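You operate a simulated robot arm through the tools that you are given. There is no shell and no other tool.

You are at the controls of a simulated robot arm. One attempt, no reset.

Task
Swap the jet in the stand for the one on the card and flush it clean.
Fine: The old jet goes on the small mat. Lock the new one in, open the tap to pump and shut it after.

The check looks at the end state, three seconds after you hand in, the way a careful person would. Anything else that was tipped, shoved, dropped, spilled or broken makes it a failure.

Robot
A 7-joint arm with a fingered hand, fixed in place. Base frame: the origin is at the foot of the arm, x ahead of it, y to its left, z up. Lengths are in m, angles in degrees, forces in N, time in s.
Its first joint turns from -166.0 to 166.0 degrees. Payload 3.7 kg.
The TCP is the grasp point between the finger pads, 0.025 m short of the fingertips. In the tool frame z runs along the fingers and y along their closing line. Largest opening 0.088 m; the body of the gripper starts 0.029 m behind the TCP. The gripper is a hand of 5 fingers: y runs from the thumb to the fingers, the wrist lies at [-0.013, -0.106, -0.174] in the tool frame.
Orientation is that of the tool frame in the base frame, as a unit quaternion [x, y, z, w]. With the fingers straight down and the wrist toward the robot, the tool's x, y and z point along [0, 1, 0], [1, 0, 0] and [0, 0, -1] of the base frame.

Tools
- The arm moves only by the tool arm_command. Its argument "increments" is a list of rows, each an object of numbers (a shift or turn left out is 0): "dx", "dy", "dz": the shift along the tool's x, y, z in units of 250 mm (1.0 is 250 mm); "wx", "wy", "wz": the turn, a rotation vector about the tool's x, y, z in units of 60 degrees (1.0 is 60 degrees). In form: [{"dx": .., "dy": .., "dz": .., "wx": .., "wy": .., "wz": ..}, ...]. A call has 1 to 20 rows; each row is the pose to reach, as a shift and turn from the pose commanded when the call began, along the tool's axes at that moment. A call with a number of a shift or a turn outside -1 to 1 is refused whole. Rows are played at 5 a second. More than 0.05 m and 8.6 degrees between two rows, and nothing of the call is played. Where a pose cannot be reached the arm comes as near as it can. A force on the tool above 60 N (or 10 N above the force at the start of the call, whichever is more), or a blocked arm, ends the call early, and 0.2 s more pass. In this call time passes only in rows, and 0.2 s behind the last. It gives the time, the measured TCP pose, the force on the tool (base axes), the opening and the grip force at its end, in the units of the frame above (readings bear some noise), with the torque about the TCP (base axes, N m) and any sound that the robot's microphone picked up.
- Cameras (640 x 400 px; columns grow to the right, rows downward): "scene" is fixed at [0.2191, 0.6508, 1.5436]; the picture's right is [-0.85, -0.53, 0.00], its down [-0.51, 0.81, -0.28] and it looks along [0.15, -0.24, -0.96] (base axes); focal length 355 px, centre (320, 200). "wrist" rides on the gripper at [0.059, -0.079, -0.105] in the tool frame; the picture's right is [-0.73, 0.32, -0.61], its down [-0.62, -0.68, 0.38] and it looks along [-0.29, 0.66, 0.70] (tool axes); focal length 234 px, centre (320, 200). There is no depth. A picture from a camera that has moved, and an enlarged one, comes with that camera's place and axes in the base frame and with its lens.
- snapshot(camera): a new picture of that camera. The clock stands still meanwhile.
- set_fingers(index, middle, ring, little, thumb_bend, thumb_turn): sets how far each is bent, from 0 (flat) to 1 (curled in); at 0.3 the hand is open as for a grip, at 0.7 the pads meet at the TCP. One left out holds its place. A second passes; each finger stops where it meets its share of the squeeze, and holds until it gets a number again. It is the only way to open and close the hand. It gives what a move gives, with no picture; readings hold the bend of each and the force on index, middle, ring, little, thumb and palm. thumb_turn goes from beside the hand (0) to across from the fingers (1), as for a grip.
- enlarge(camera, box): a new picture of the part [left, top, right, bottom] of that camera's present view, enlarged. The clock stands still meanwhile.
- finish_job(): hands the job in; it is judged then, once.

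Nothing tells you positions but the pictures and the camera data. Unless the task says otherwise, let go and move clear before handing in.

The tools are called after "Call:" by a JSON object that holds its "name" and its "arguments". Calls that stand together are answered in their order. arm_command: Moves the arm, as the interface text tells. Its arguments: {"type":"object","properties":{"increments":{"type":"array"}},"required":["increments"]} The other tools are called the same way: set_fingers (index, middle, ring, little, thumb_bend, thumb_turn) moves the fingers one by one; snapshot (camera) takes a picture; enlarge (camera, box) takes an enlarged picture of a part of a camera's view; finish_job () hands the job in.

At the start:

```text
time_s: 0.0
position: [0.1469, 0.4547, 1.1885]
tcp_rot: [0.706, 0.708, 0.001, 0.0]
ft_force: [0.1, 0.1, 0.0]
ft_torque: [0.01, 0.01, 0.02]
width: 0.0875
grasp_force: 0.0
shape: jaw
bend: [0.3, 0.3, 0.3, 0.3, 0.3, 0.98]
finger forces: [0.0, 0.0, 0.2, 0.1, 0.1, 0.1]
```

scene: 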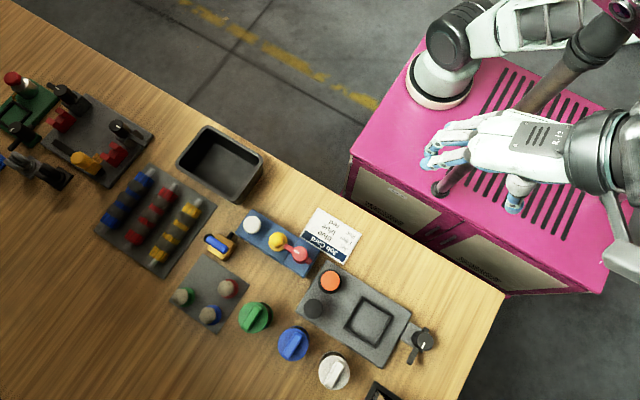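
wrist: 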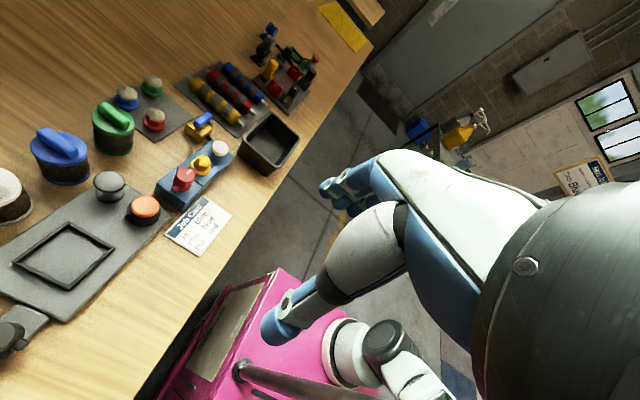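

I see a bench with a card, several coloured parts, a plate with buttons and a valve-like rig. I'll look closer at everything before I move.

Call:
{"name": "enlarge", "arguments": {"camera": "scene", "box": [290, 200, 370, 270]}}

Call:
{"name": "enlarge", "arguments": {"camera": "scene", "box": [160, 190, 330, 340]}}

Call:
{"name": "enlarge", "arguments": {"camera": "scene", "box": [0, 50, 220, 280]}}

Call:
{"name": "enlarge", "arguments": {"camera": "scene", "box": [230, 250, 450, 400]}}

Call:
{"name": "enlarge", "arguments": {"camera": "wrist", "box": [150, 180, 250, 270]}}

```text
5.71 times, centred on (330, 235) of scene
camera zoom: at [0.2191, 0.6508, 1.5436], right [-0.85, -0.53, 0.0], down [-0.51, 0.81, -0.28], along [0.15, -0.24, -0.96], focal length 2030 px, centre (263, 0)
```

zoom: 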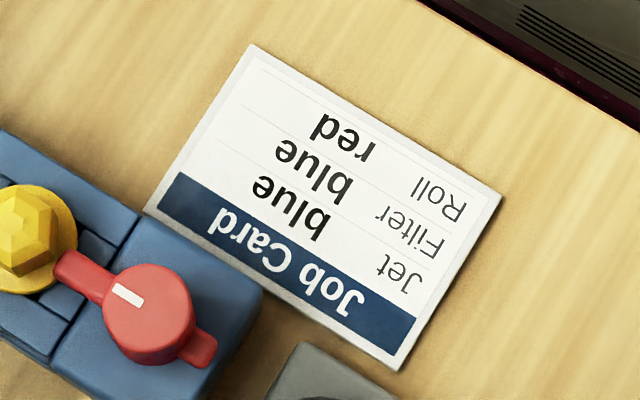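

```text
2.67 times, centred on (245, 265) of scene
camera zoom: at [0.2191, 0.6508, 1.5436], right [-0.85, -0.53, 0.0], down [-0.51, 0.81, -0.28], along [0.15, -0.24, -0.96], focal length 947 px, centre (520, 27)
```

zoom: 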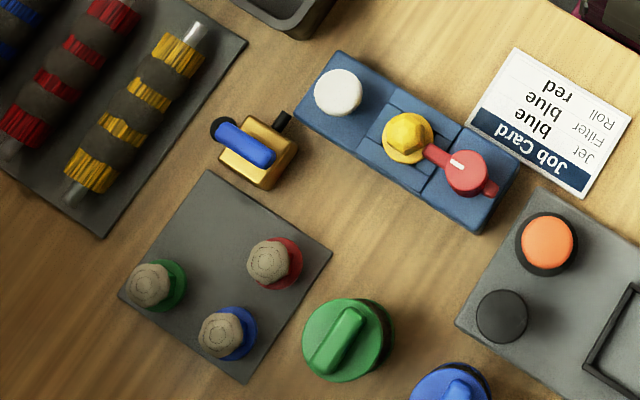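

```text
1.74 times, centred on (110, 165) of scene
camera zoom: at [0.2191, 0.6508, 1.5436], right [-0.85, -0.53, 0.0], down [-0.51, 0.81, -0.28], along [0.15, -0.24, -0.96], focal length 618 px, centre (685, 261)
```

zoom: 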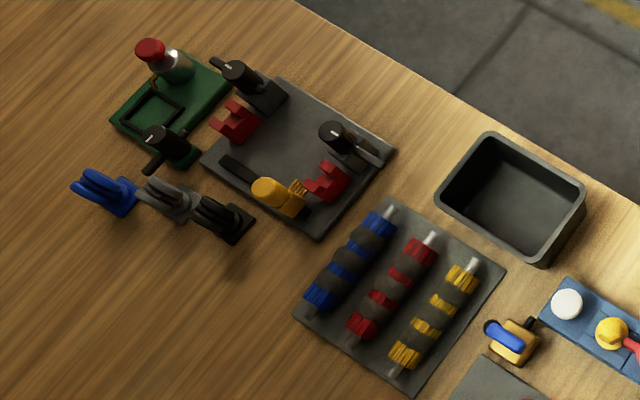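

```text
2.67 times, centred on (340, 325) of scene
camera zoom: at [0.2191, 0.6508, 1.5436], right [-0.85, -0.53, 0.0], down [-0.51, 0.81, -0.28], along [0.15, -0.24, -0.96], focal length 947 px, centre (267, -133)
```

zoom: 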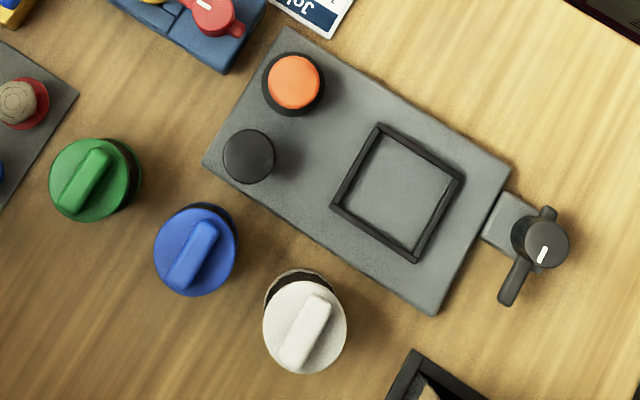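

```text
4.44 times, centred on (200, 225) of wrist
camera zoom: at [0.0682, 0.5132, 1.2936], right [0.32, -0.73, 0.61], down [-0.68, -0.62, -0.38], along [0.66, -0.29, -0.7], focal length 1041 px, centre (853, 89)
```

zoom: 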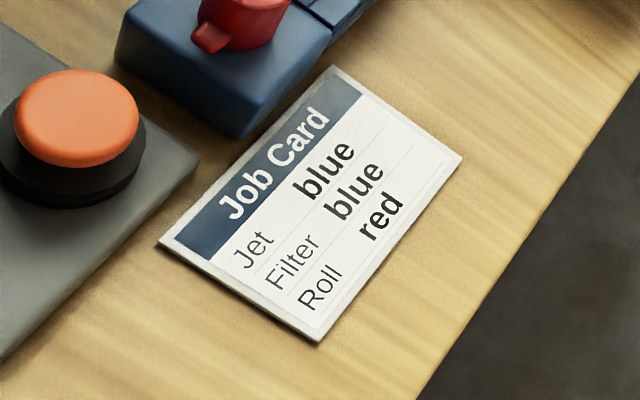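

The card says the jet must be blue. A yellow jet sits in the blue stand with a white pump button and a red lever, at about y=0.59. The spare jets are on a small grey mat that has one free corner, and the brass tap has a blue lever. I'll move the wrist camera closer to check the details.

Call:
{"name": "arm_command", "arguments": {"increments": [{"dx": 0.07, "dy": 0.026, "dz": 0.09}, {"dx": 0.14, "dy": 0.053, "dz": 0.18}, {"dx": 0.22, "dy": 0.08, "dz": 0.28}, {"dx": 0.3, "dy": 0.106, "dz": 0.38}, {"dx": 0.38, "dy": 0.132, "dz": 0.48}, {"dx": 0.45, "dy": 0.16, "dz": 0.58}, {"dx": 0.52, "dy": 0.19, "dz": 0.67}, {"dx": 0.58, "dy": 0.212, "dz": 0.76}]}}

Call:
{"name": "snapshot", "arguments": {"camera": "wrist"}}

Call:
{"name": "snapshot", "arguments": {"camera": "scene"}}

```text
time_s: 1.8
position: [0.2014, 0.6006, 0.997]
tcp_rot: [0.707, 0.707, 0.0, 0.0]
ft_force: [0.4, 0.3, 0.5]
ft_torque: [-0.01, 0.0, 0.02]
width: 0.0874
grasp_force: 0.1
shape: jaw
bend: [0.3, 0.3, 0.3, 0.3, 0.3, 0.98]
finger forces: [0.1, 0.0, 0.0, 0.1, 0.1, 0.1]
```

```text
taken
camera wrist: at [0.1227, 0.66, 1.1034], right [0.32, -0.73, 0.61], down [-0.68, -0.62, -0.38], along [0.66, -0.29, -0.7], focal length 234 px, centre (320, 200)
```

wrist: 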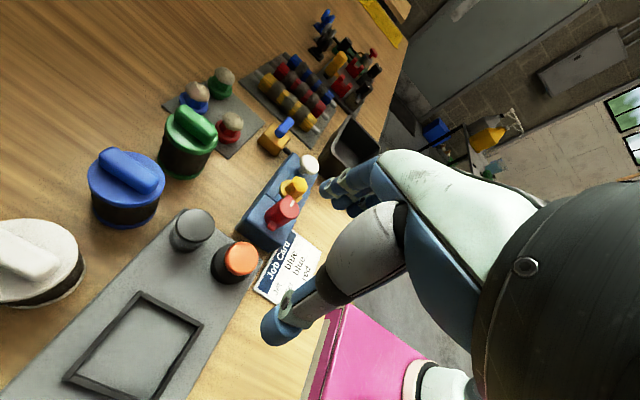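

```text
taken
```

scene: 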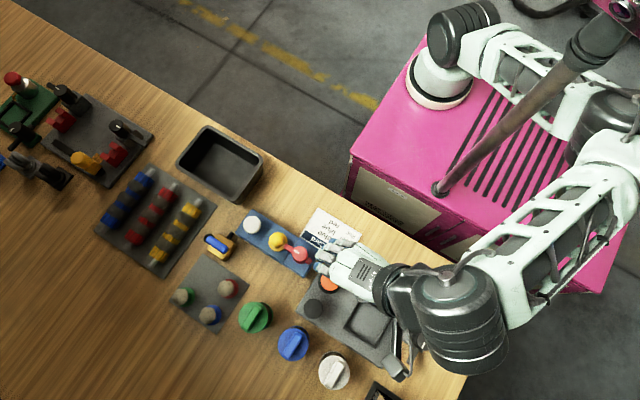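

Call:
{"name": "enlarge", "arguments": {"camera": "wrist", "box": [230, 140, 330, 260]}}

Call:
{"name": "enlarge", "arguments": {"camera": "wrist", "box": [150, 50, 310, 170]}}

Call:
{"name": "enlarge", "arguments": {"camera": "scene", "box": [190, 200, 320, 280]}}

Call:
{"name": "enlarge", "arguments": {"camera": "scene", "box": [160, 220, 280, 340]}}

```text
3.33 times, centred on (280, 200) of wrist
camera zoom: at [0.1227, 0.66, 1.1034], right [0.32, -0.73, 0.61], down [-0.68, -0.62, -0.38], along [0.66, -0.29, -0.7], focal length 781 px, centre (453, 200)
```

zoom: 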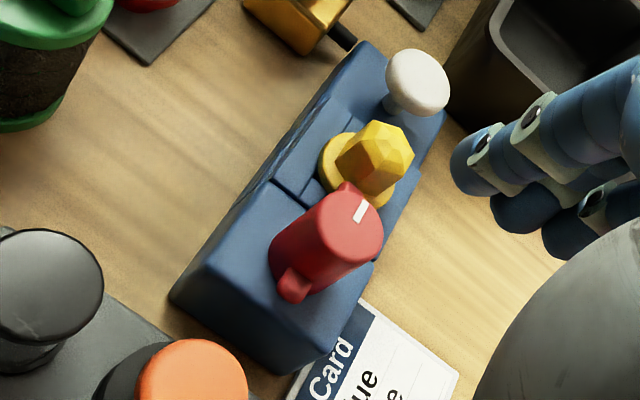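

```text
3.33 times, centred on (230, 110) of wrist
camera zoom: at [0.1227, 0.66, 1.1034], right [0.32, -0.73, 0.61], down [-0.68, -0.62, -0.38], along [0.66, -0.29, -0.7], focal length 781 px, centre (620, 500)
```

zoom: 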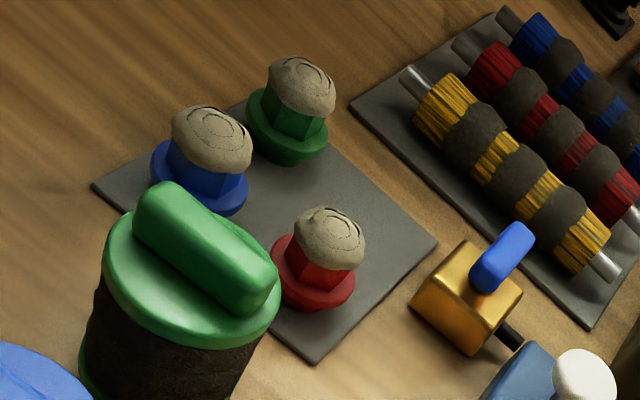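

```text
4.92 times, centred on (255, 240) of scene
camera zoom: at [0.2191, 0.6508, 1.5436], right [-0.85, -0.53, 0.0], down [-0.51, 0.81, -0.28], along [0.15, -0.24, -0.96], focal length 1749 px, centre (640, 3)
```

zoom: 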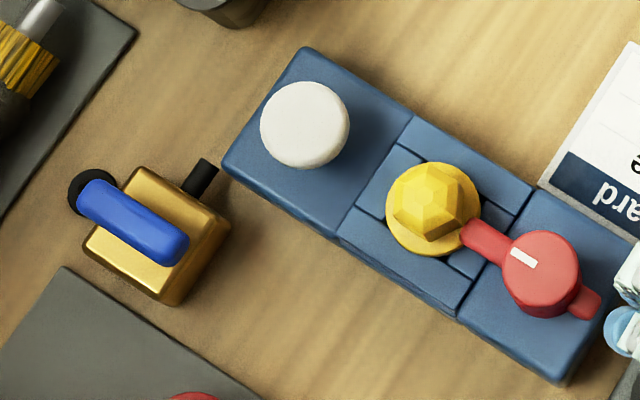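

```text
3.33 times, centred on (220, 280) of scene
camera zoom: at [0.2191, 0.6508, 1.5436], right [-0.85, -0.53, 0.0], down [-0.51, 0.81, -0.28], along [0.15, -0.24, -0.96], focal length 1184 px, centre (653, -67)
```

zoom: 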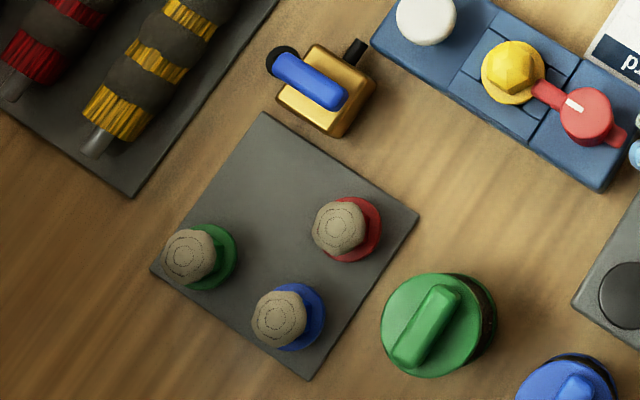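

The yellow jet is held by the red lever. The tap's blue lever lies along x, and its outlet faces the stand. I want a closer look at the tap and stand before touching them.

Call:
{"name": "arm_command", "arguments": {"increments": [{"dx": 0.06, "dy": 0.1, "dz": 0.06}, {"dx": 0.12, "dy": 0.2, "dz": 0.12}, {"dx": 0.18, "dy": 0.3, "dz": 0.18}, {"dx": 0.24, "dy": 0.4, "dz": 0.24}]}}

Call:
{"name": "snapshot", "arguments": {"camera": "wrist"}}

Call:
{"name": "enlarge", "arguments": {"camera": "wrist", "box": [200, 100, 360, 260]}}

```text
time_s: 3.0
position: [0.2495, 0.6506, 0.9562]
tcp_rot: [0.684, 0.73, 0.008, -0.01]
ft_force: [0.1, 0.6, -0.5]
ft_torque: [0.01, 0.0, -0.02]
width: 0.0879
grasp_force: 0.0
shape: jaw
bend: [0.3, 0.3, 0.3, 0.3, 0.3, 0.98]
finger forces: [0.1, 0.0, 0.0, 0.1, 0.0, 0.0]
stopped in row 4: the arm was blocked; the commanded pose is now the measured one
```

```text
taken
camera wrist: at [0.1668, 0.7031, 1.0631], right [0.37, -0.72, 0.59], down [-0.64, -0.66, -0.4], along [0.67, -0.23, -0.7], focal length 234 px, centre (320, 200)
```

wrist: 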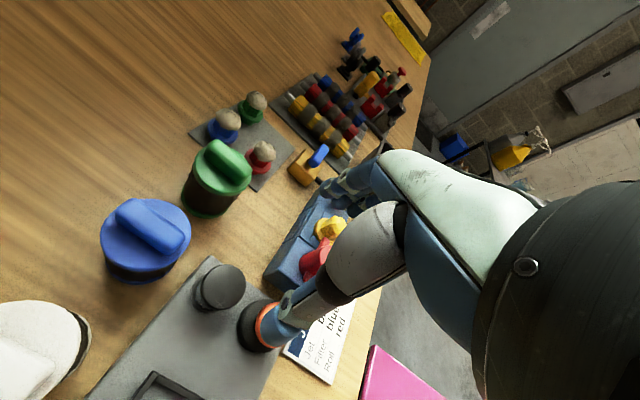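

```text
2.50 times, centred on (280, 180) of wrist
camera zoom: at [0.1668, 0.7031, 1.0631], right [0.37, -0.72, 0.59], down [-0.64, -0.66, -0.4], along [0.67, -0.23, -0.7], focal length 585 px, centre (420, 250)
```

zoom: 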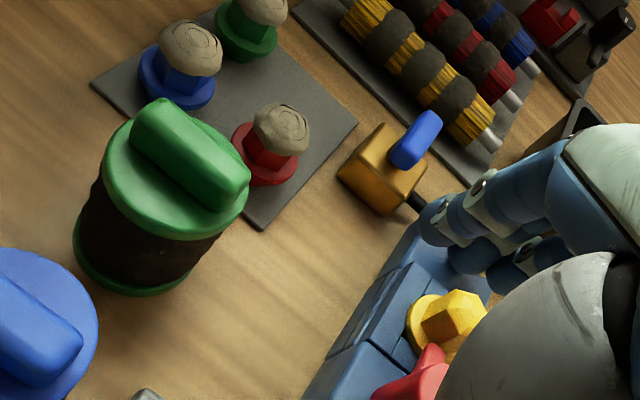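

The arm stopped near a joint limit, with no contact force. I'll check the hand's layout from the scene camera before choosing a better tool heading.

Call:
{"name": "enlarge", "arguments": {"camera": "scene", "box": [220, 200, 420, 325]}}

Call:
{"name": "snapshot", "arguments": {"camera": "scene"}}

Call:
{"name": "enlarge", "arguments": {"camera": "wrist", "box": [230, 100, 640, 400]}}

```text
3.20 times, centred on (320, 262) of scene
camera zoom: at [0.2191, 0.6508, 1.5436], right [-0.85, -0.53, 0.0], down [-0.51, 0.81, -0.28], along [0.15, -0.24, -0.96], focal length 1137 px, centre (320, 0)
```

zoom: 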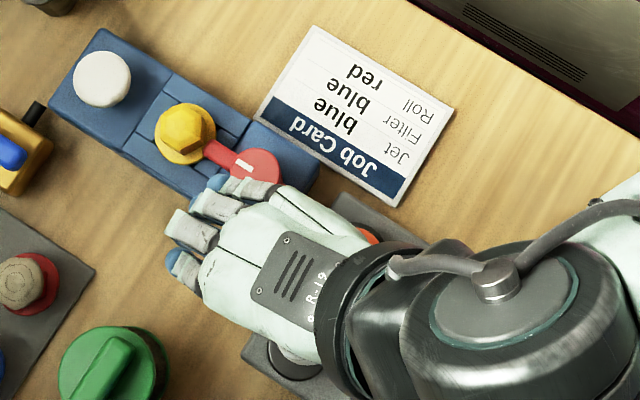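

```text
taken
```

scene: 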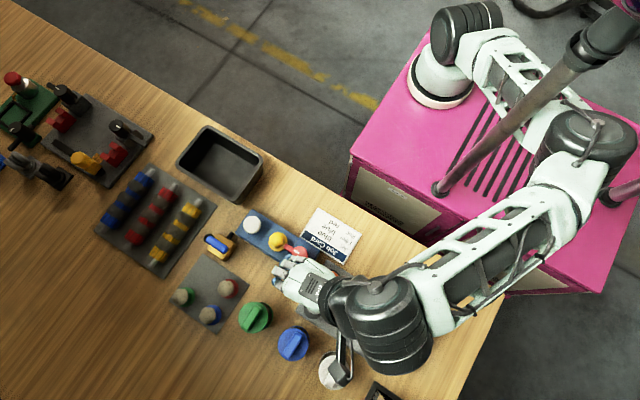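

```text
1.33 times, centred on (435, 250) of wrist
camera zoom: at [0.1668, 0.7031, 1.0631], right [0.37, -0.72, 0.59], down [-0.64, -0.66, -0.4], along [0.67, -0.23, -0.7], focal length 312 px, centre (167, 133)
```

zoom: 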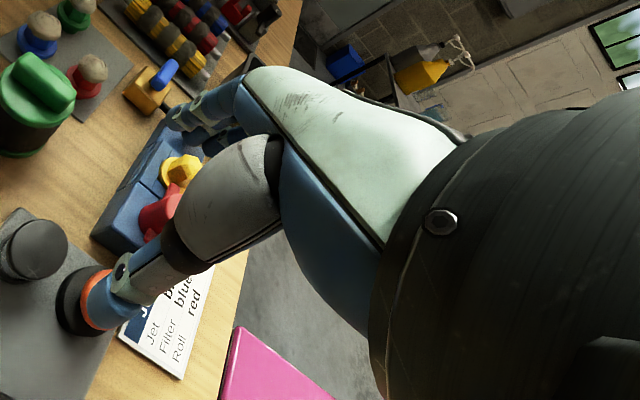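

The hand has index to little spread along tool x, with the index on the +x side and the thumb under the palm. I'll lift, fix the small tilt and yaw the tool so the wrist points back at the robot.

Call:
{"name": "arm_command", "arguments": {"increments": [{"dz": -0.1, "wy": -0.012, "wx": -0.001}, {"dz": -0.2, "wy": -0.0245, "wx": -0.002}]}}

Call:
{"name": "arm_command", "arguments": {"increments": [{"wz": -0.1}, {"wz": -0.2}, {"wz": -0.3}, {"wz": -0.4}, {"wz": -0.5}, {"wz": -0.6}, {"wz": -0.7}, {"wz": -0.8}, {"wz": -0.94}]}}

```text
time_s: 3.8
position: [0.2052, 0.6565, 0.9916]
tcp_rot: [0.662, 0.749, -0.005, 0.012]
ft_force: [0.1, 0.1, 0.5]
ft_torque: [0.0, 0.04, -0.01]
width: 0.0879
grasp_force: 0.1
shape: jaw
bend: [0.3, 0.3, 0.3, 0.3, 0.3, 0.98]
finger forces: [0.1, 0.0, 0.0, 0.0, 0.0, 0.0]
stopped in row 2: the arm was blocked; the commanded pose is now the measured one
```

```text
time_s: 5.8
position: [0.21, 0.662, 0.9821]
tcp_rot: [0.231, 0.973, -0.015, 0.012]
ft_force: [0.0, 0.4, -0.2]
ft_torque: [0.0, 0.0, 0.02]
width: 0.0878
grasp_force: 0.0
shape: jaw
bend: [0.3, 0.3, 0.3, 0.3, 0.3, 0.98]
finger forces: [0.0, 0.0, 0.0, 0.0, 0.0, 0.1]
```

The tool is now yawed about 63° with a small tilt left over. I'll level it and move above the stand to look at the tap.

Call:
{"name": "arm_command", "arguments": {"increments": [{"dx": -0.12, "dy": -0.003, "dz": 0.0, "wx": -0.0113, "wy": 0.0145}, {"dx": -0.24, "dy": -0.007, "dz": 0.0, "wx": -0.0226, "wy": 0.0289}, {"dx": -0.36, "dy": -0.01, "dz": 0.05, "wx": -0.0226, "wy": 0.0289}, {"dx": -0.48, "dy": -0.014, "dz": 0.1, "wx": -0.0226, "wy": 0.0289}, {"dx": -0.61, "dy": -0.018, "dz": 0.13, "wx": -0.0226, "wy": 0.0289}, {"dx": -0.739, "dy": -0.021, "dz": 0.151, "wx": -0.0226, "wy": 0.0289}]}}

Call:
{"name": "snapshot", "arguments": {"camera": "wrist"}}

Call:
{"name": "snapshot", "arguments": {"camera": "scene"}}

```text
time_s: 6.9
position: [0.2619, 0.6213, 0.8969]
tcp_rot: [0.197, 0.977, -0.033, 0.072]
ft_force: [0.0, -0.9, 1.0]
ft_torque: [-0.02, 0.05, 0.01]
width: 0.0882
grasp_force: 0.1
shape: jaw
bend: [0.3, 0.3, 0.3, 0.3, 0.3, 0.98]
finger forces: [0.0, 0.1, 0.1, 0.0, 0.0, 0.0]
stopped in row 5: the arm was blocked; the commanded pose is now the measured one
```

```text
taken
camera wrist: at [0.1642, 0.5823, 0.9945], right [0.71, 0.08, 0.7], down [0.35, -0.9, -0.26], along [0.61, 0.43, -0.67], focal length 234 px, centre (320, 200)
```

wrist: 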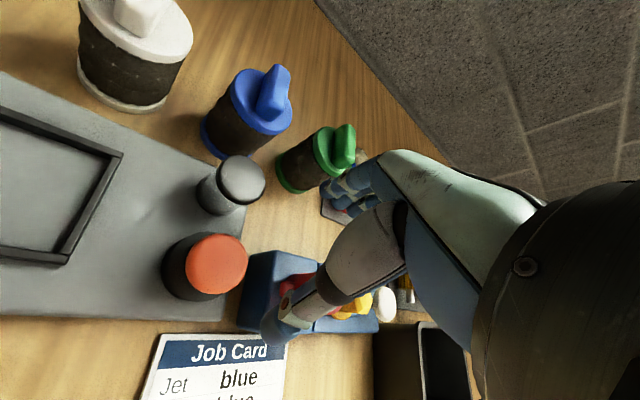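

```text
taken
```

scene: 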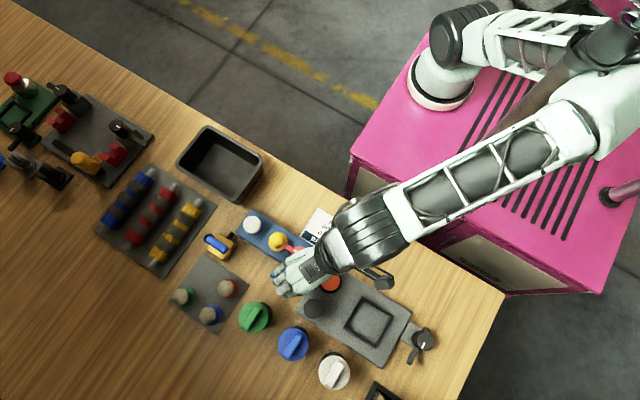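

The arm was blocked again and ended lower than I commanded, at about 0.897. It is near some limit, so I'll look at the arm's whole configuration before moving again.

Call:
{"name": "enlarge", "arguments": {"camera": "scene", "box": [320, 0, 640, 200]}}

Call:
{"name": "enlarge", "arguments": {"camera": "scene", "box": [220, 180, 480, 340]}}

Call:
{"name": "enlarge", "arguments": {"camera": "wrist", "box": [200, 120, 460, 400]}}

```text
2.00 times, centred on (480, 100) of scene
camera zoom: at [0.2191, 0.6508, 1.5436], right [-0.85, -0.53, 0.0], down [-0.51, 0.81, -0.28], along [0.15, -0.24, -0.96], focal length 710 px, centre (0, 400)
```

zoom: 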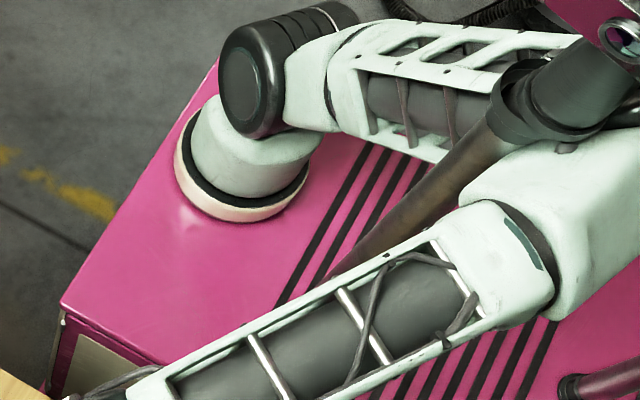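

```text
2.46 times, centred on (350, 260) of scene
camera zoom: at [0.2191, 0.6508, 1.5436], right [-0.85, -0.53, 0.0], down [-0.51, 0.81, -0.28], along [0.15, -0.24, -0.96], focal length 874 px, centre (246, 52)
```

zoom: 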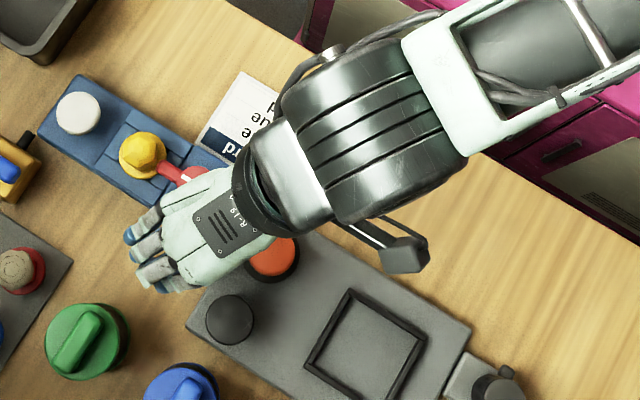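

```text
1.43 times, centred on (330, 260) of wrist
camera zoom: at [0.1642, 0.5823, 0.9945], right [0.71, 0.08, 0.7], down [0.35, -0.9, -0.26], along [0.61, 0.43, -0.67], focal length 334 px, centre (306, 114)
```

zoom: 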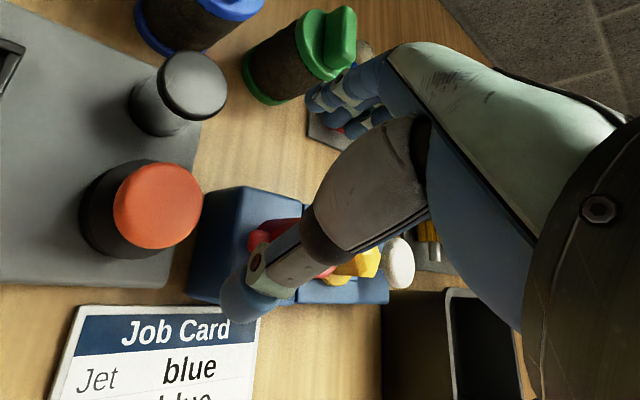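

The hand is tilted about 9° at z=0.897, just clear of the parts. I'll go up slowly and level it in small steps to see how the arm responds.

Call:
{"name": "arm_command", "arguments": {"increments": [{"dx": -0.006, "dy": -0.001, "dz": -0.04, "wx": -0.005, "wy": 0.025}, {"dx": -0.012, "dy": -0.003, "dz": -0.08, "wx": -0.012, "wy": 0.06}, {"dx": -0.018, "dy": -0.004, "dz": -0.12, "wx": -0.02, "wy": 0.09}, {"dx": -0.025, "dy": -0.006, "dz": -0.158, "wx": -0.027, "wy": 0.12}, {"dx": -0.025, "dy": -0.006, "dz": -0.158, "wx": -0.034, "wy": 0.147}, {"dx": -0.025, "dy": -0.006, "dz": -0.158, "wx": -0.034, "wy": 0.147}]}}

Call:
{"name": "snapshot", "arguments": {"camera": "scene"}}

```text
time_s: 8.5
position: [0.2379, 0.6273, 0.8875]
tcp_rot: [0.184, 0.981, -0.028, 0.043]
ft_force: [0.0, 0.2, 0.1]
ft_torque: [0.02, 0.0, 0.0]
width: 0.0879
grasp_force: 0.1
shape: jaw
bend: [0.3, 0.3, 0.3, 0.3, 0.3, 0.98]
finger forces: [0.0, 0.0, 0.2, 0.0, 0.1, 0.0]
stopped in row 6: the arm was blocked; the commanded pose is now the measured one
```

```text
taken
```

scene: 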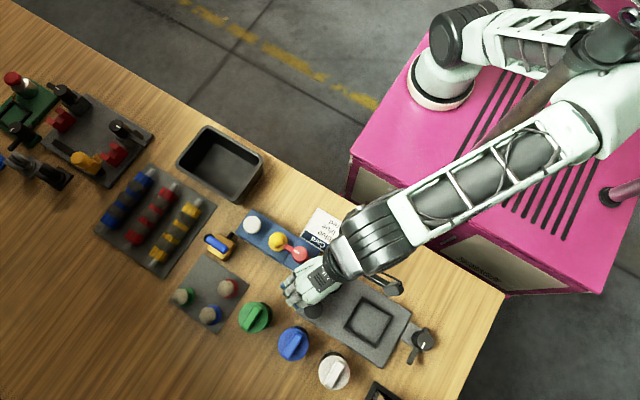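

The arm slid sideways instead of rising, so something other than the tool may be in the way. I'll look closely at the arm, the pole and the cabinet.

Call:
{"name": "enlarge", "arguments": {"camera": "scene", "box": [400, 0, 640, 150]}}

Call:
{"name": "enlarge", "arguments": {"camera": "scene", "box": [440, 60, 640, 310]}}

Call:
{"name": "enlarge", "arguments": {"camera": "scene", "box": [230, 180, 430, 320]}}

Call:
{"name": "snapshot", "arguments": {"camera": "wrist"}}

```text
2.67 times, centred on (520, 75) of scene
camera zoom: at [0.2191, 0.6508, 1.5436], right [-0.85, -0.53, 0.0], down [-0.51, 0.81, -0.28], along [0.15, -0.24, -0.96], focal length 947 px, centre (-213, 533)
```

zoom: 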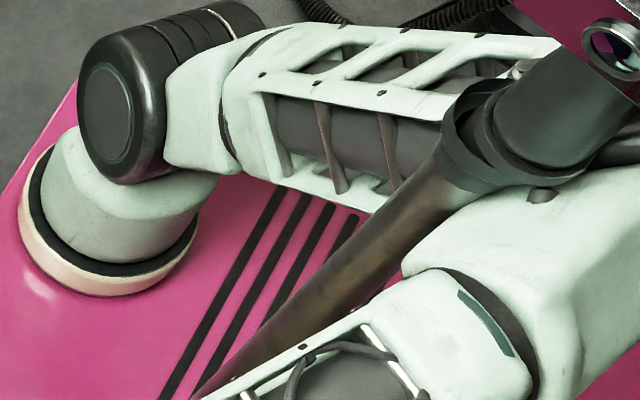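

```text
1.60 times, centred on (540, 185) of scene
camera zoom: at [0.2191, 0.6508, 1.5436], right [-0.85, -0.53, 0.0], down [-0.51, 0.81, -0.28], along [0.15, -0.24, -0.96], focal length 568 px, centre (-32, 224)
```

zoom: 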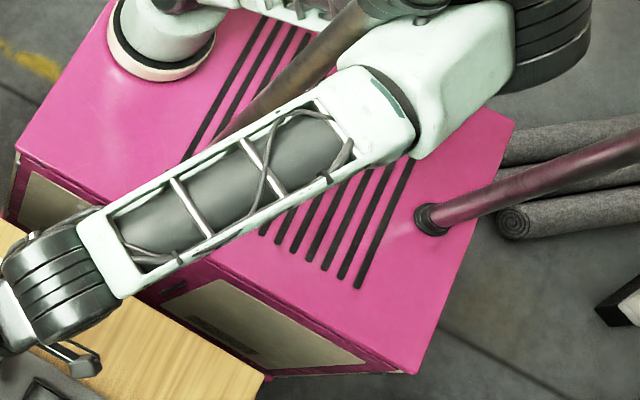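

```text
2.86 times, centred on (330, 250) of scene
camera zoom: at [0.2191, 0.6508, 1.5436], right [-0.85, -0.53, 0.0], down [-0.51, 0.81, -0.28], along [0.15, -0.24, -0.96], focal length 1015 px, centre (291, 57)
```

zoom: 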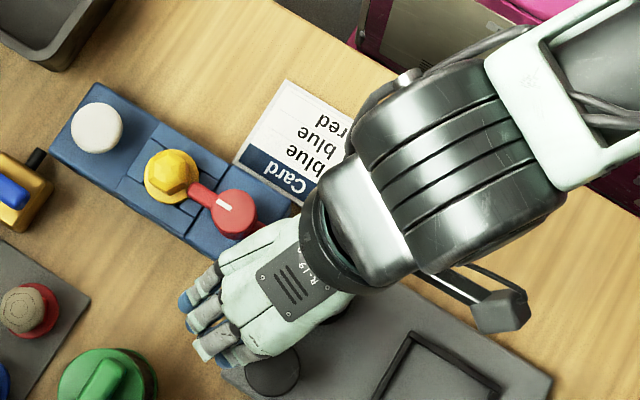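

```text
taken
camera wrist: at [0.1468, 0.583, 0.9888], right [0.75, 0.08, 0.66], down [0.36, -0.89, -0.3], along [0.56, 0.46, -0.69], focal length 234 px, centre (320, 200)
```

wrist: 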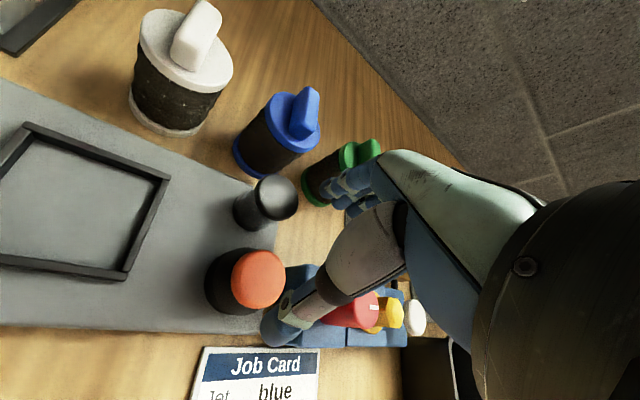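

A pole at about (0.10, 0.235) stands inside the crook of the elbow, and the forearm is probably being stopped against it when the hand goes +x. To test that, I'll move −x and up, levelling the hand as I go.

Call:
{"name": "arm_command", "arguments": {"increments": [{"dx": 0.05, "dy": -0.02, "dz": -0.004, "wx": -0.008, "wy": 0.02}, {"dx": 0.1, "dy": -0.04, "dz": -0.008, "wx": -0.016, "wy": 0.04}, {"dx": 0.148, "dy": -0.058, "dz": -0.012, "wx": -0.025, "wy": 0.06}, {"dx": 0.142, "dy": -0.06, "dz": -0.08, "wx": -0.031, "wy": 0.075}, {"dx": 0.135, "dy": -0.063, "dz": -0.15, "wx": -0.0373, "wy": 0.09}, {"dx": 0.129, "dy": -0.066, "dz": -0.211, "wx": -0.0373, "wy": 0.0903}, {"dx": 0.129, "dy": -0.066, "dz": -0.211, "wx": -0.0373, "wy": 0.0903}]}}

Call:
{"name": "snapshot", "arguments": {"camera": "scene"}}

```text
time_s: 10.3
position: [0.2051, 0.6232, 0.9123]
tcp_rot: [0.19, 0.982, -0.016, 0.014]
ft_force: [-0.1, 0.0, 0.1]
ft_torque: [0.02, -0.04, 0.0]
width: 0.0877
grasp_force: 0.1
shape: jaw
bend: [0.3, 0.3, 0.3, 0.3, 0.3, 0.98]
finger forces: [0.0, 0.0, 0.1, 0.0, 0.0, 0.1]
stopped in row 7: the arm was blocked; the commanded pose is now the measured one
```

```text
taken
```

scene: 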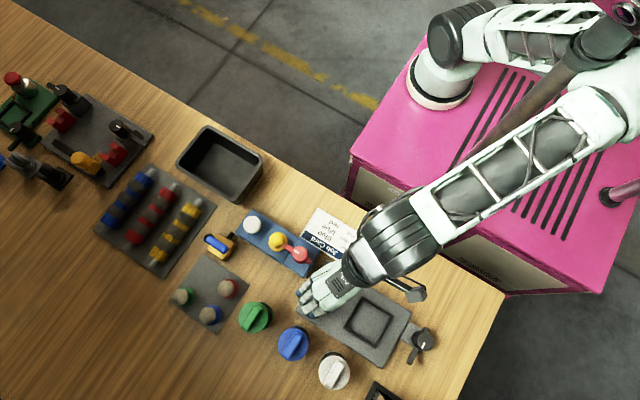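

Call:
{"name": "enlarge", "arguments": {"camera": "scene", "box": [460, 0, 640, 180]}}

Call:
{"name": "arm_command", "arguments": {"increments": [{"dy": -0.05}, {"dy": -0.1}, {"dy": -0.15}, {"dy": -0.2}, {"dy": -0.2}]}}

Call:
{"name": "enlarge", "arguments": {"camera": "scene", "box": [460, 0, 640, 180]}}

```text
2.22 times, centred on (550, 90) of scene
camera zoom: at [0.2191, 0.6508, 1.5436], right [-0.85, -0.53, 0.0], down [-0.51, 0.81, -0.28], along [0.15, -0.24, -0.96], focal length 790 px, centre (-191, 444)
```

zoom: 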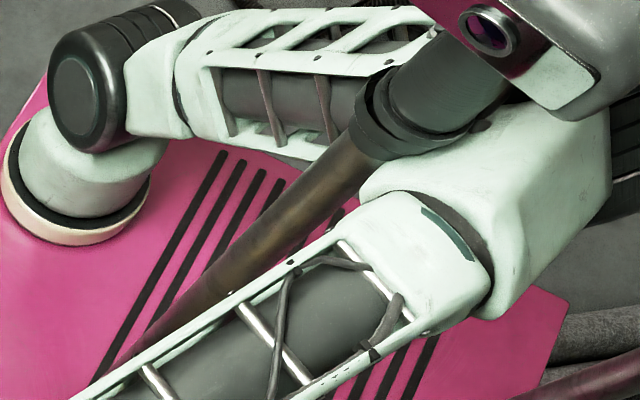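

```text
time_s: 11.5
position: [0.1895, 0.5748, 0.9038]
tcp_rot: [0.193, 0.981, -0.022, 0.017]
ft_force: [-0.1, 0.1, 0.2]
ft_torque: [0.01, 0.02, 0.0]
width: 0.088
grasp_force: 0.1
shape: jaw
bend: [0.3, 0.3, 0.3, 0.3, 0.3, 0.98]
finger forces: [0.1, 0.1, 0.0, 0.1, 0.0, 0.0]
```

```text
2.22 times, centred on (550, 90) of scene
camera zoom: at [0.2191, 0.6508, 1.5436], right [-0.85, -0.53, 0.0], down [-0.51, 0.81, -0.28], along [0.15, -0.24, -0.96], focal length 790 px, centre (-191, 444)
```

zoom: 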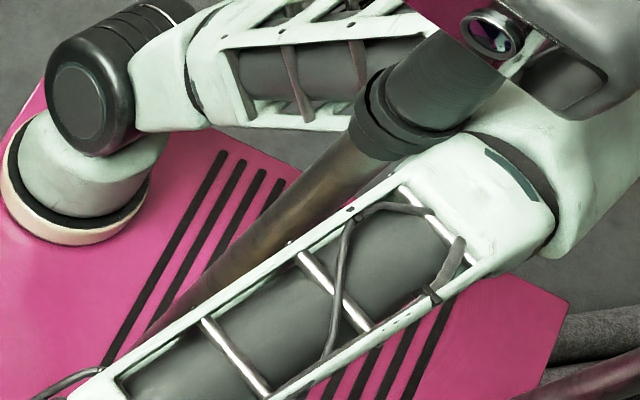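

Call:
{"name": "arm_command", "arguments": {"increments": [{"dz": -0.04}, {"dz": -0.08}, {"dz": -0.12}, {"dz": -0.16}, {"dz": -0.2}, {"dz": -0.2}]}}

Call:
{"name": "enlarge", "arguments": {"camera": "scene", "box": [460, 0, 640, 180]}}

```text
time_s: 13.1
position: [0.2018, 0.5612, 0.9133]
tcp_rot: [0.213, 0.975, -0.057, 0.033]
ft_force: [0.0, -0.4, -0.8]
ft_torque: [0.0, 0.0, 0.01]
width: 0.0878
grasp_force: 0.1
shape: jaw
bend: [0.3, 0.3, 0.3, 0.3, 0.3, 0.98]
finger forces: [0.0, 0.1, 0.0, 0.1, 0.0, 0.1]
stopped in row 6: the arm was blocked; the commanded pose is now the measured one
```

```text
2.22 times, centred on (550, 90) of scene
camera zoom: at [0.2191, 0.6508, 1.5436], right [-0.85, -0.53, 0.0], down [-0.51, 0.81, -0.28], along [0.15, -0.24, -0.96], focal length 790 px, centre (-191, 444)
```

zoom: 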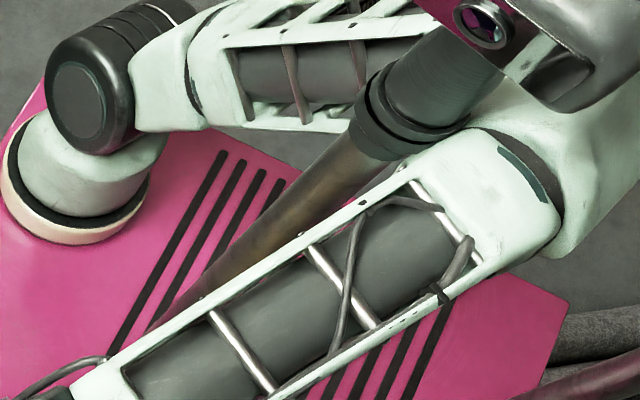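

Raising is blocked whenever the forearm lies along the pole, so the pole and the housing on top of it do appear to be solid. I'll look beyond the frame edges to see how tall it is and where the elbow sits.

Call:
{"name": "enlarge", "arguments": {"camera": "scene", "box": [600, 0, 640, 400]}}

Call:
{"name": "enlarge", "arguments": {"camera": "scene", "box": [240, 0, 640, 4]}}

Call:
{"name": "enlarge", "arguments": {"camera": "scene", "box": [638, 0, 640, 200]}}

```text
1.00 times, centred on (620, 200) of scene (not enlarged: the box is as wide or as high as the picture)
camera zoom: at [0.2191, 0.6508, 1.5436], right [-0.85, -0.53, 0.0], down [-0.51, 0.81, -0.28], along [0.15, -0.24, -0.96], focal length 355 px, centre (20, 200)
```

zoom: 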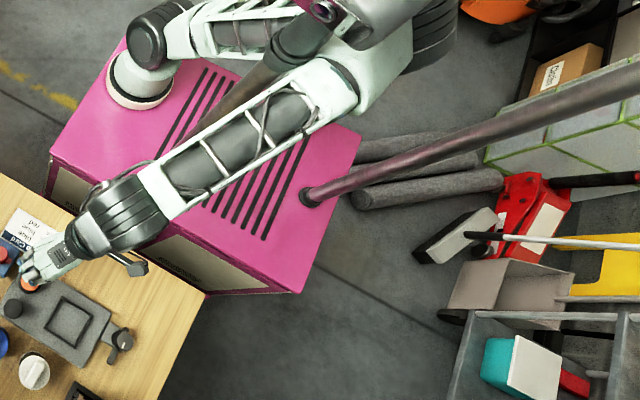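

```text
1.60 times, centred on (440, 2) of scene
camera zoom: at [0.2191, 0.6508, 1.5436], right [-0.85, -0.53, 0.0], down [-0.51, 0.81, -0.28], along [0.15, -0.24, -0.96], focal length 568 px, centre (128, 517)
```

zoom: 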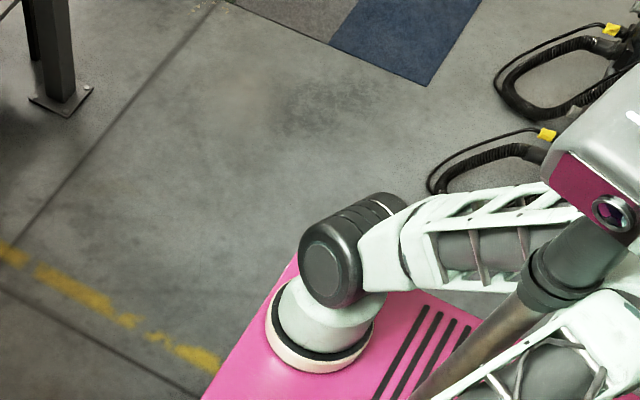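

```text
2.00 times, centred on (639, 100) of scene
camera zoom: at [0.2191, 0.6508, 1.5436], right [-0.85, -0.53, 0.0], down [-0.51, 0.81, -0.28], along [0.15, -0.24, -0.96], focal length 710 px, centre (-318, 400)
```

zoom: 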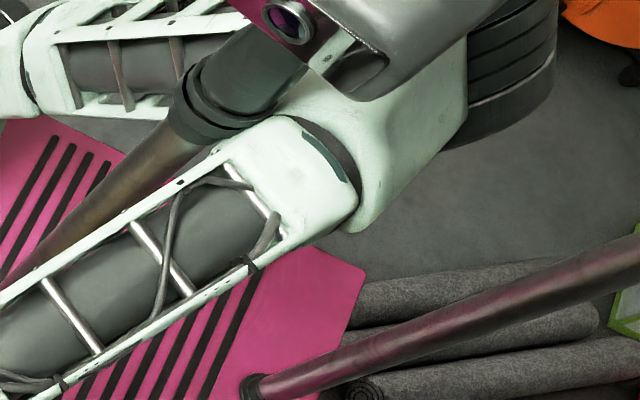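

The forearm's edge rests against the pole with the elbow hooked round its −x side, so I need to work the arm free. I'll back off in −x and go up slowly to see whether it comes clear.

Call:
{"name": "arm_command", "arguments": {"increments": [{"dx": 0.06, "dy": -0.028, "dz": -0.003, "wx": -0.015, "wy": 0.014}, {"dx": 0.12, "dy": -0.056, "dz": -0.005, "wx": -0.03, "wy": 0.028}, {"dx": 0.18, "dy": -0.084, "dz": -0.008, "wx": -0.045, "wy": 0.042}, {"dx": 0.24, "dy": -0.112, "dz": -0.011, "wx": -0.06, "wy": 0.056}, {"dx": 0.3, "dy": -0.14, "dz": -0.014, "wx": -0.075, "wy": 0.07}, {"dx": 0.363, "dy": -0.168, "dz": -0.016, "wx": -0.0927, "wy": 0.0848}, {"dx": 0.353, "dy": -0.18, "dz": -0.12, "wx": -0.0927, "wy": 0.0848}, {"dx": 0.343, "dy": -0.19, "dz": -0.22, "wx": -0.0927, "wy": 0.0848}, {"dx": 0.333, "dy": -0.2, "dz": -0.32, "wx": -0.0927, "wy": 0.0848}, {"dx": 0.327, "dy": -0.206, "dz": -0.41, "wx": -0.0927, "wy": 0.0848}, {"dx": 0.327, "dy": -0.206, "dz": -0.41, "wx": -0.0927, "wy": 0.0848}]}}

Call:
{"name": "enlarge", "arguments": {"camera": "scene", "box": [600, 0, 640, 400]}}

Call:
{"name": "snapshot", "arguments": {"camera": "wrist"}}

```text
time_s: 15.5
position: [0.101, 0.5611, 1.0178]
tcp_rot: [0.212, 0.977, 0.004, -0.001]
ft_force: [0.2, 0.4, -0.1]
ft_torque: [0.01, -0.01, -0.03]
width: 0.088
grasp_force: 0.1
shape: jaw
bend: [0.3, 0.3, 0.3, 0.3, 0.3, 0.98]
finger forces: [0.0, 0.0, 0.0, 0.1, 0.0, 0.0]
```

```text
1.00 times, centred on (620, 200) of scene (not enlarged: the box is as wide or as high as the picture)
camera zoom: at [0.2191, 0.6508, 1.5436], right [-0.85, -0.53, 0.0], down [-0.51, 0.81, -0.28], along [0.15, -0.24, -0.96], focal length 355 px, centre (20, 200)
```

zoom: 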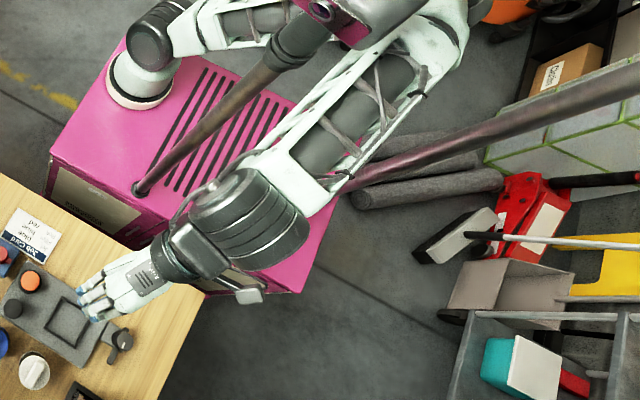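

```text
taken
camera wrist: at [0.015, 0.5136, 1.1218], right [0.79, -0.01, 0.61], down [0.29, -0.88, -0.39], along [0.54, 0.48, -0.69], focal length 234 px, centre (320, 200)
```

wrist: 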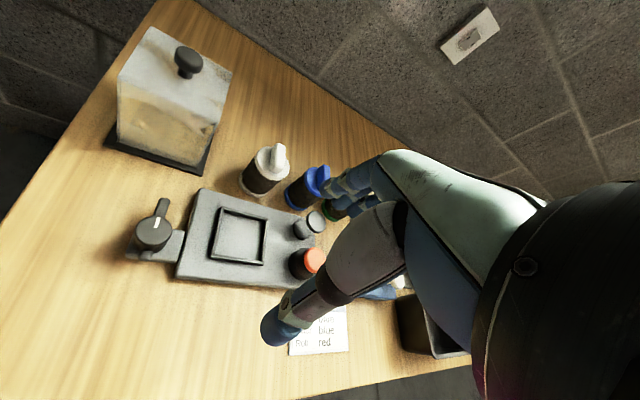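

Once the forearm left the pole, the arm tracked exactly, so the pole (a mast with a camera head at z≈1.22 and up) really is an obstacle. The arm has to be lifted over the mast and brought down on its +x side, so I'll raise it now on the −x side.

Call:
{"name": "arm_command", "arguments": {"increments": [{"dx": 0.04, "dy": -0.03, "dz": -0.1}, {"dx": 0.08, "dy": -0.07, "dz": -0.2}, {"dx": 0.12, "dy": -0.12, "dz": -0.3}, {"dx": 0.15, "dy": -0.17, "dz": -0.4}, {"dx": 0.17, "dy": -0.22, "dz": -0.5}, {"dx": 0.19, "dy": -0.27, "dz": -0.6}, {"dx": 0.194, "dy": -0.31, "dz": -0.7}, {"dx": 0.194, "dy": -0.34, "dz": -0.8}, {"dx": 0.194, "dy": -0.356, "dz": -0.928}, {"dx": 0.194, "dy": -0.356, "dz": -0.928}]}}

Call:
{"name": "enlarge", "arguments": {"camera": "scene", "box": [600, 0, 640, 400]}}

Call:
{"name": "enlarge", "arguments": {"camera": "scene", "box": [240, 0, 640, 4]}}

Call:
{"name": "snapshot", "arguments": {"camera": "wrist"}}

```text
time_s: 17.7
position: [0.021, 0.4983, 1.2461]
tcp_rot: [0.212, 0.977, 0.004, 0.0]
ft_force: [0.4, 0.1, 0.1]
ft_torque: [-0.01, -0.03, 0.0]
width: 0.0878
grasp_force: 0.1
shape: jaw
bend: [0.3, 0.3, 0.3, 0.3, 0.3, 0.98]
finger forces: [0.1, 0.1, 0.1, 0.0, 0.0, 0.0]
```

```text
1.00 times, centred on (620, 200) of scene (not enlarged: the box is as wide or as high as the picture)
camera zoom: at [0.2191, 0.6508, 1.5436], right [-0.85, -0.53, 0.0], down [-0.51, 0.81, -0.28], along [0.15, -0.24, -0.96], focal length 355 px, centre (20, 200)
```

zoom: 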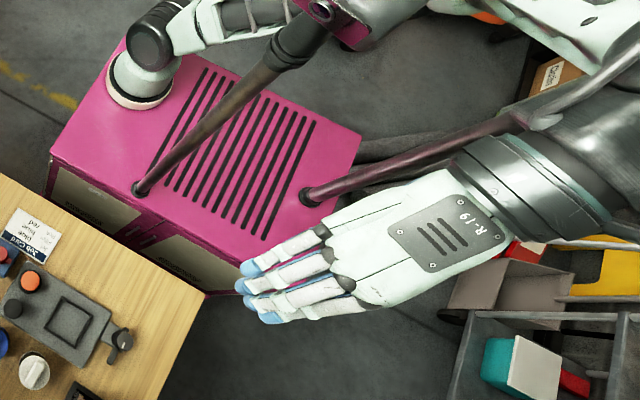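

```text
1.60 times, centred on (440, 2) of scene
camera zoom: at [0.2191, 0.6508, 1.5436], right [-0.85, -0.53, 0.0], down [-0.51, 0.81, -0.28], along [0.15, -0.24, -0.96], focal length 568 px, centre (128, 517)
```

zoom: 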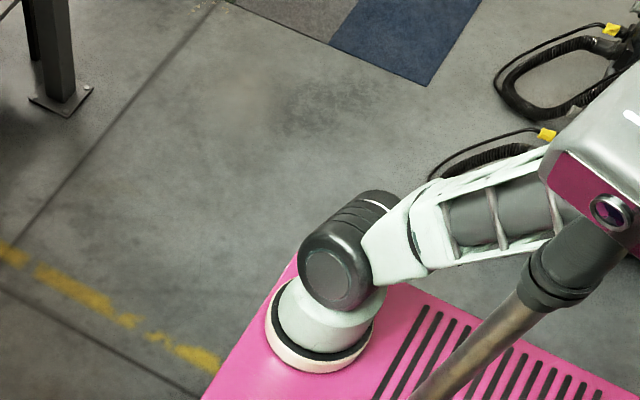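

```text
taken
camera wrist: at [-0.0651, 0.4507, 1.351], right [0.8, -0.01, 0.61], down [0.29, -0.88, -0.39], along [0.54, 0.48, -0.69], focal length 234 px, centre (320, 200)
```

wrist: 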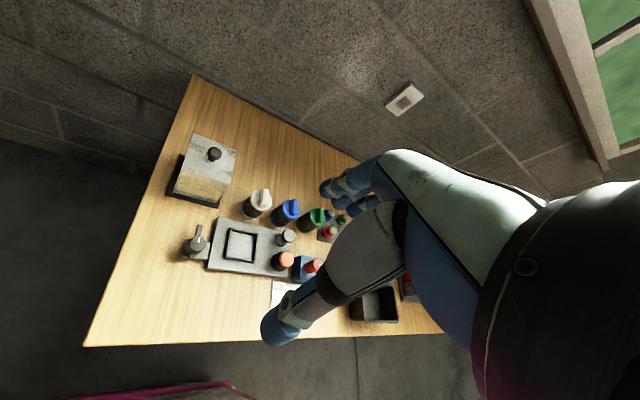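

Call:
{"name": "arm_command", "arguments": {"increments": [{"dx": 0.0, "dy": 0.0, "dz": -0.1}, {"dx": 0.0, "dy": -0.02, "dz": -0.2}, {"dx": -0.02, "dy": -0.05, "dz": -0.3}, {"dx": -0.05, "dy": -0.08, "dz": -0.4}, {"dx": -0.1, "dy": -0.12, "dz": -0.5}, {"dx": -0.156, "dy": -0.149, "dz": -0.56}, {"dx": -0.156, "dy": -0.149, "dz": -0.56}]}}

Call:
{"name": "enlarge", "arguments": {"camera": "scene", "box": [600, 0, 640, 400]}}

Call:
{"name": "enlarge", "arguments": {"camera": "scene", "box": [240, 0, 640, 4]}}

```text
time_s: 19.5
position: [0.0029, 0.4225, 1.3913]
tcp_rot: [0.166, 0.986, 0.005, -0.003]
ft_force: [-0.2, -0.1, 0.3]
ft_torque: [0.0, 0.02, 0.04]
width: 0.088
grasp_force: 0.2
shape: jaw
bend: [0.3, 0.3, 0.3, 0.3, 0.3, 0.98]
finger forces: [0.1, 0.1, 0.0, 0.0, 0.0, 0.0]
out of reach, approached as far as the arm can: row 6, 7
stopped in row 7: the arm was blocked; the commanded pose is now the measured one
```

```text
1.00 times, centred on (620, 200) of scene (not enlarged: the box is as wide or as high as the picture)
camera zoom: at [0.2191, 0.6508, 1.5436], right [-0.85, -0.53, 0.0], down [-0.51, 0.81, -0.28], along [0.15, -0.24, -0.96], focal length 355 px, centre (20, 200)
```

zoom: 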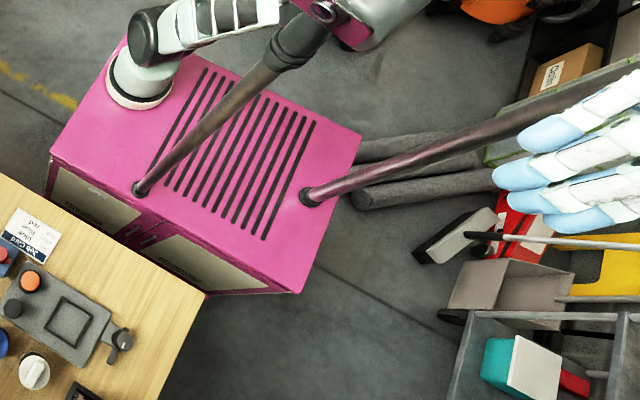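

```text
1.60 times, centred on (440, 2) of scene
camera zoom: at [0.2191, 0.6508, 1.5436], right [-0.85, -0.53, 0.0], down [-0.51, 0.81, -0.28], along [0.15, -0.24, -0.96], focal length 568 px, centre (128, 517)
```

zoom: 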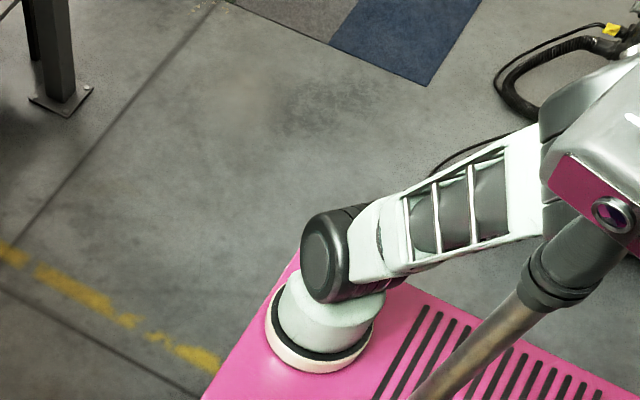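

The arm reports its reach limit up here with the tool pointing down. I'll pitch the hand up by 45° about the wrist so the forearm can lift higher over the mast.

Call:
{"name": "arm_command", "arguments": {"increments": [{"dy": 0.087, "dz": -0.061, "wx": -0.125}, {"dy": 0.166, "dz": -0.133, "wx": -0.25}, {"dy": 0.234, "dz": -0.215, "wx": -0.375}, {"dy": 0.291, "dz": -0.305, "wx": -0.5}, {"dy": 0.336, "dz": -0.402, "wx": -0.625}, {"dy": 0.368, "dz": -0.504, "wx": -0.75}, {"dy": 0.368, "dz": -0.504, "wx": -0.75}]}}

Call:
{"name": "snapshot", "arguments": {"camera": "wrist"}}

Call:
{"name": "enlarge", "arguments": {"camera": "scene", "box": [240, 0, 640, 4]}}

```text
time_s: 21.1
position: [0.0281, 0.494, 1.5281]
tcp_rot: [0.151, 0.907, 0.389, 0.052]
ft_force: [0.5, -0.2, 0.7]
ft_torque: [-0.02, -0.01, -0.03]
width: 0.0879
grasp_force: 0.1
shape: jaw
bend: [0.3, 0.3, 0.3, 0.3, 0.3, 0.98]
finger forces: [0.1, 0.0, 0.0, 0.0, 0.1, 0.1]
out of reach, approached as far as the arm can: row 5
```

```text
taken
camera wrist: at [-0.0671, 0.389, 1.5449], right [0.64, -0.44, 0.64], down [0.52, -0.37, -0.77], along [0.57, 0.82, -0.01], focal length 234 px, centre (320, 200)
```

wrist: 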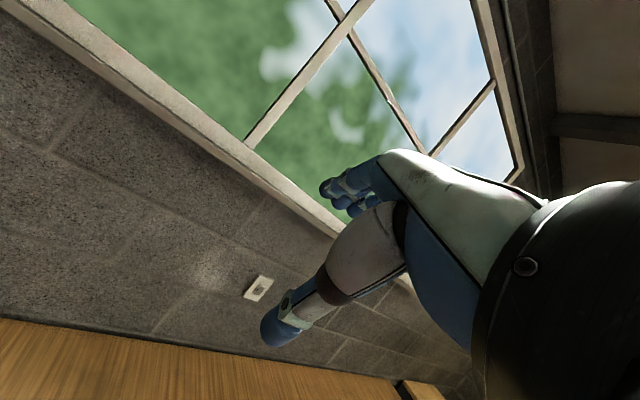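

```text
1.60 times, centred on (440, 2) of scene
camera zoom: at [0.2191, 0.6508, 1.5436], right [-0.85, -0.53, 0.0], down [-0.51, 0.81, -0.28], along [0.15, -0.24, -0.96], focal length 568 px, centre (128, 517)
```

zoom: 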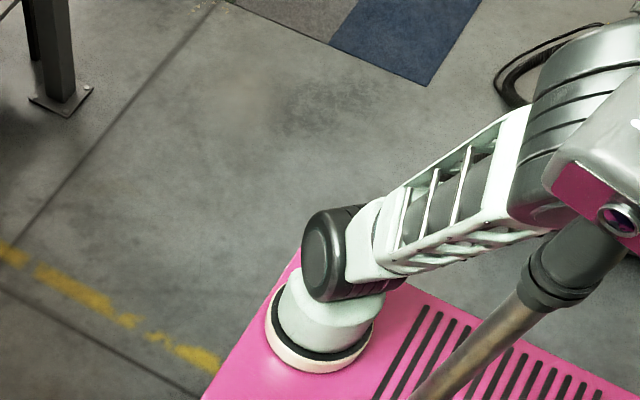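

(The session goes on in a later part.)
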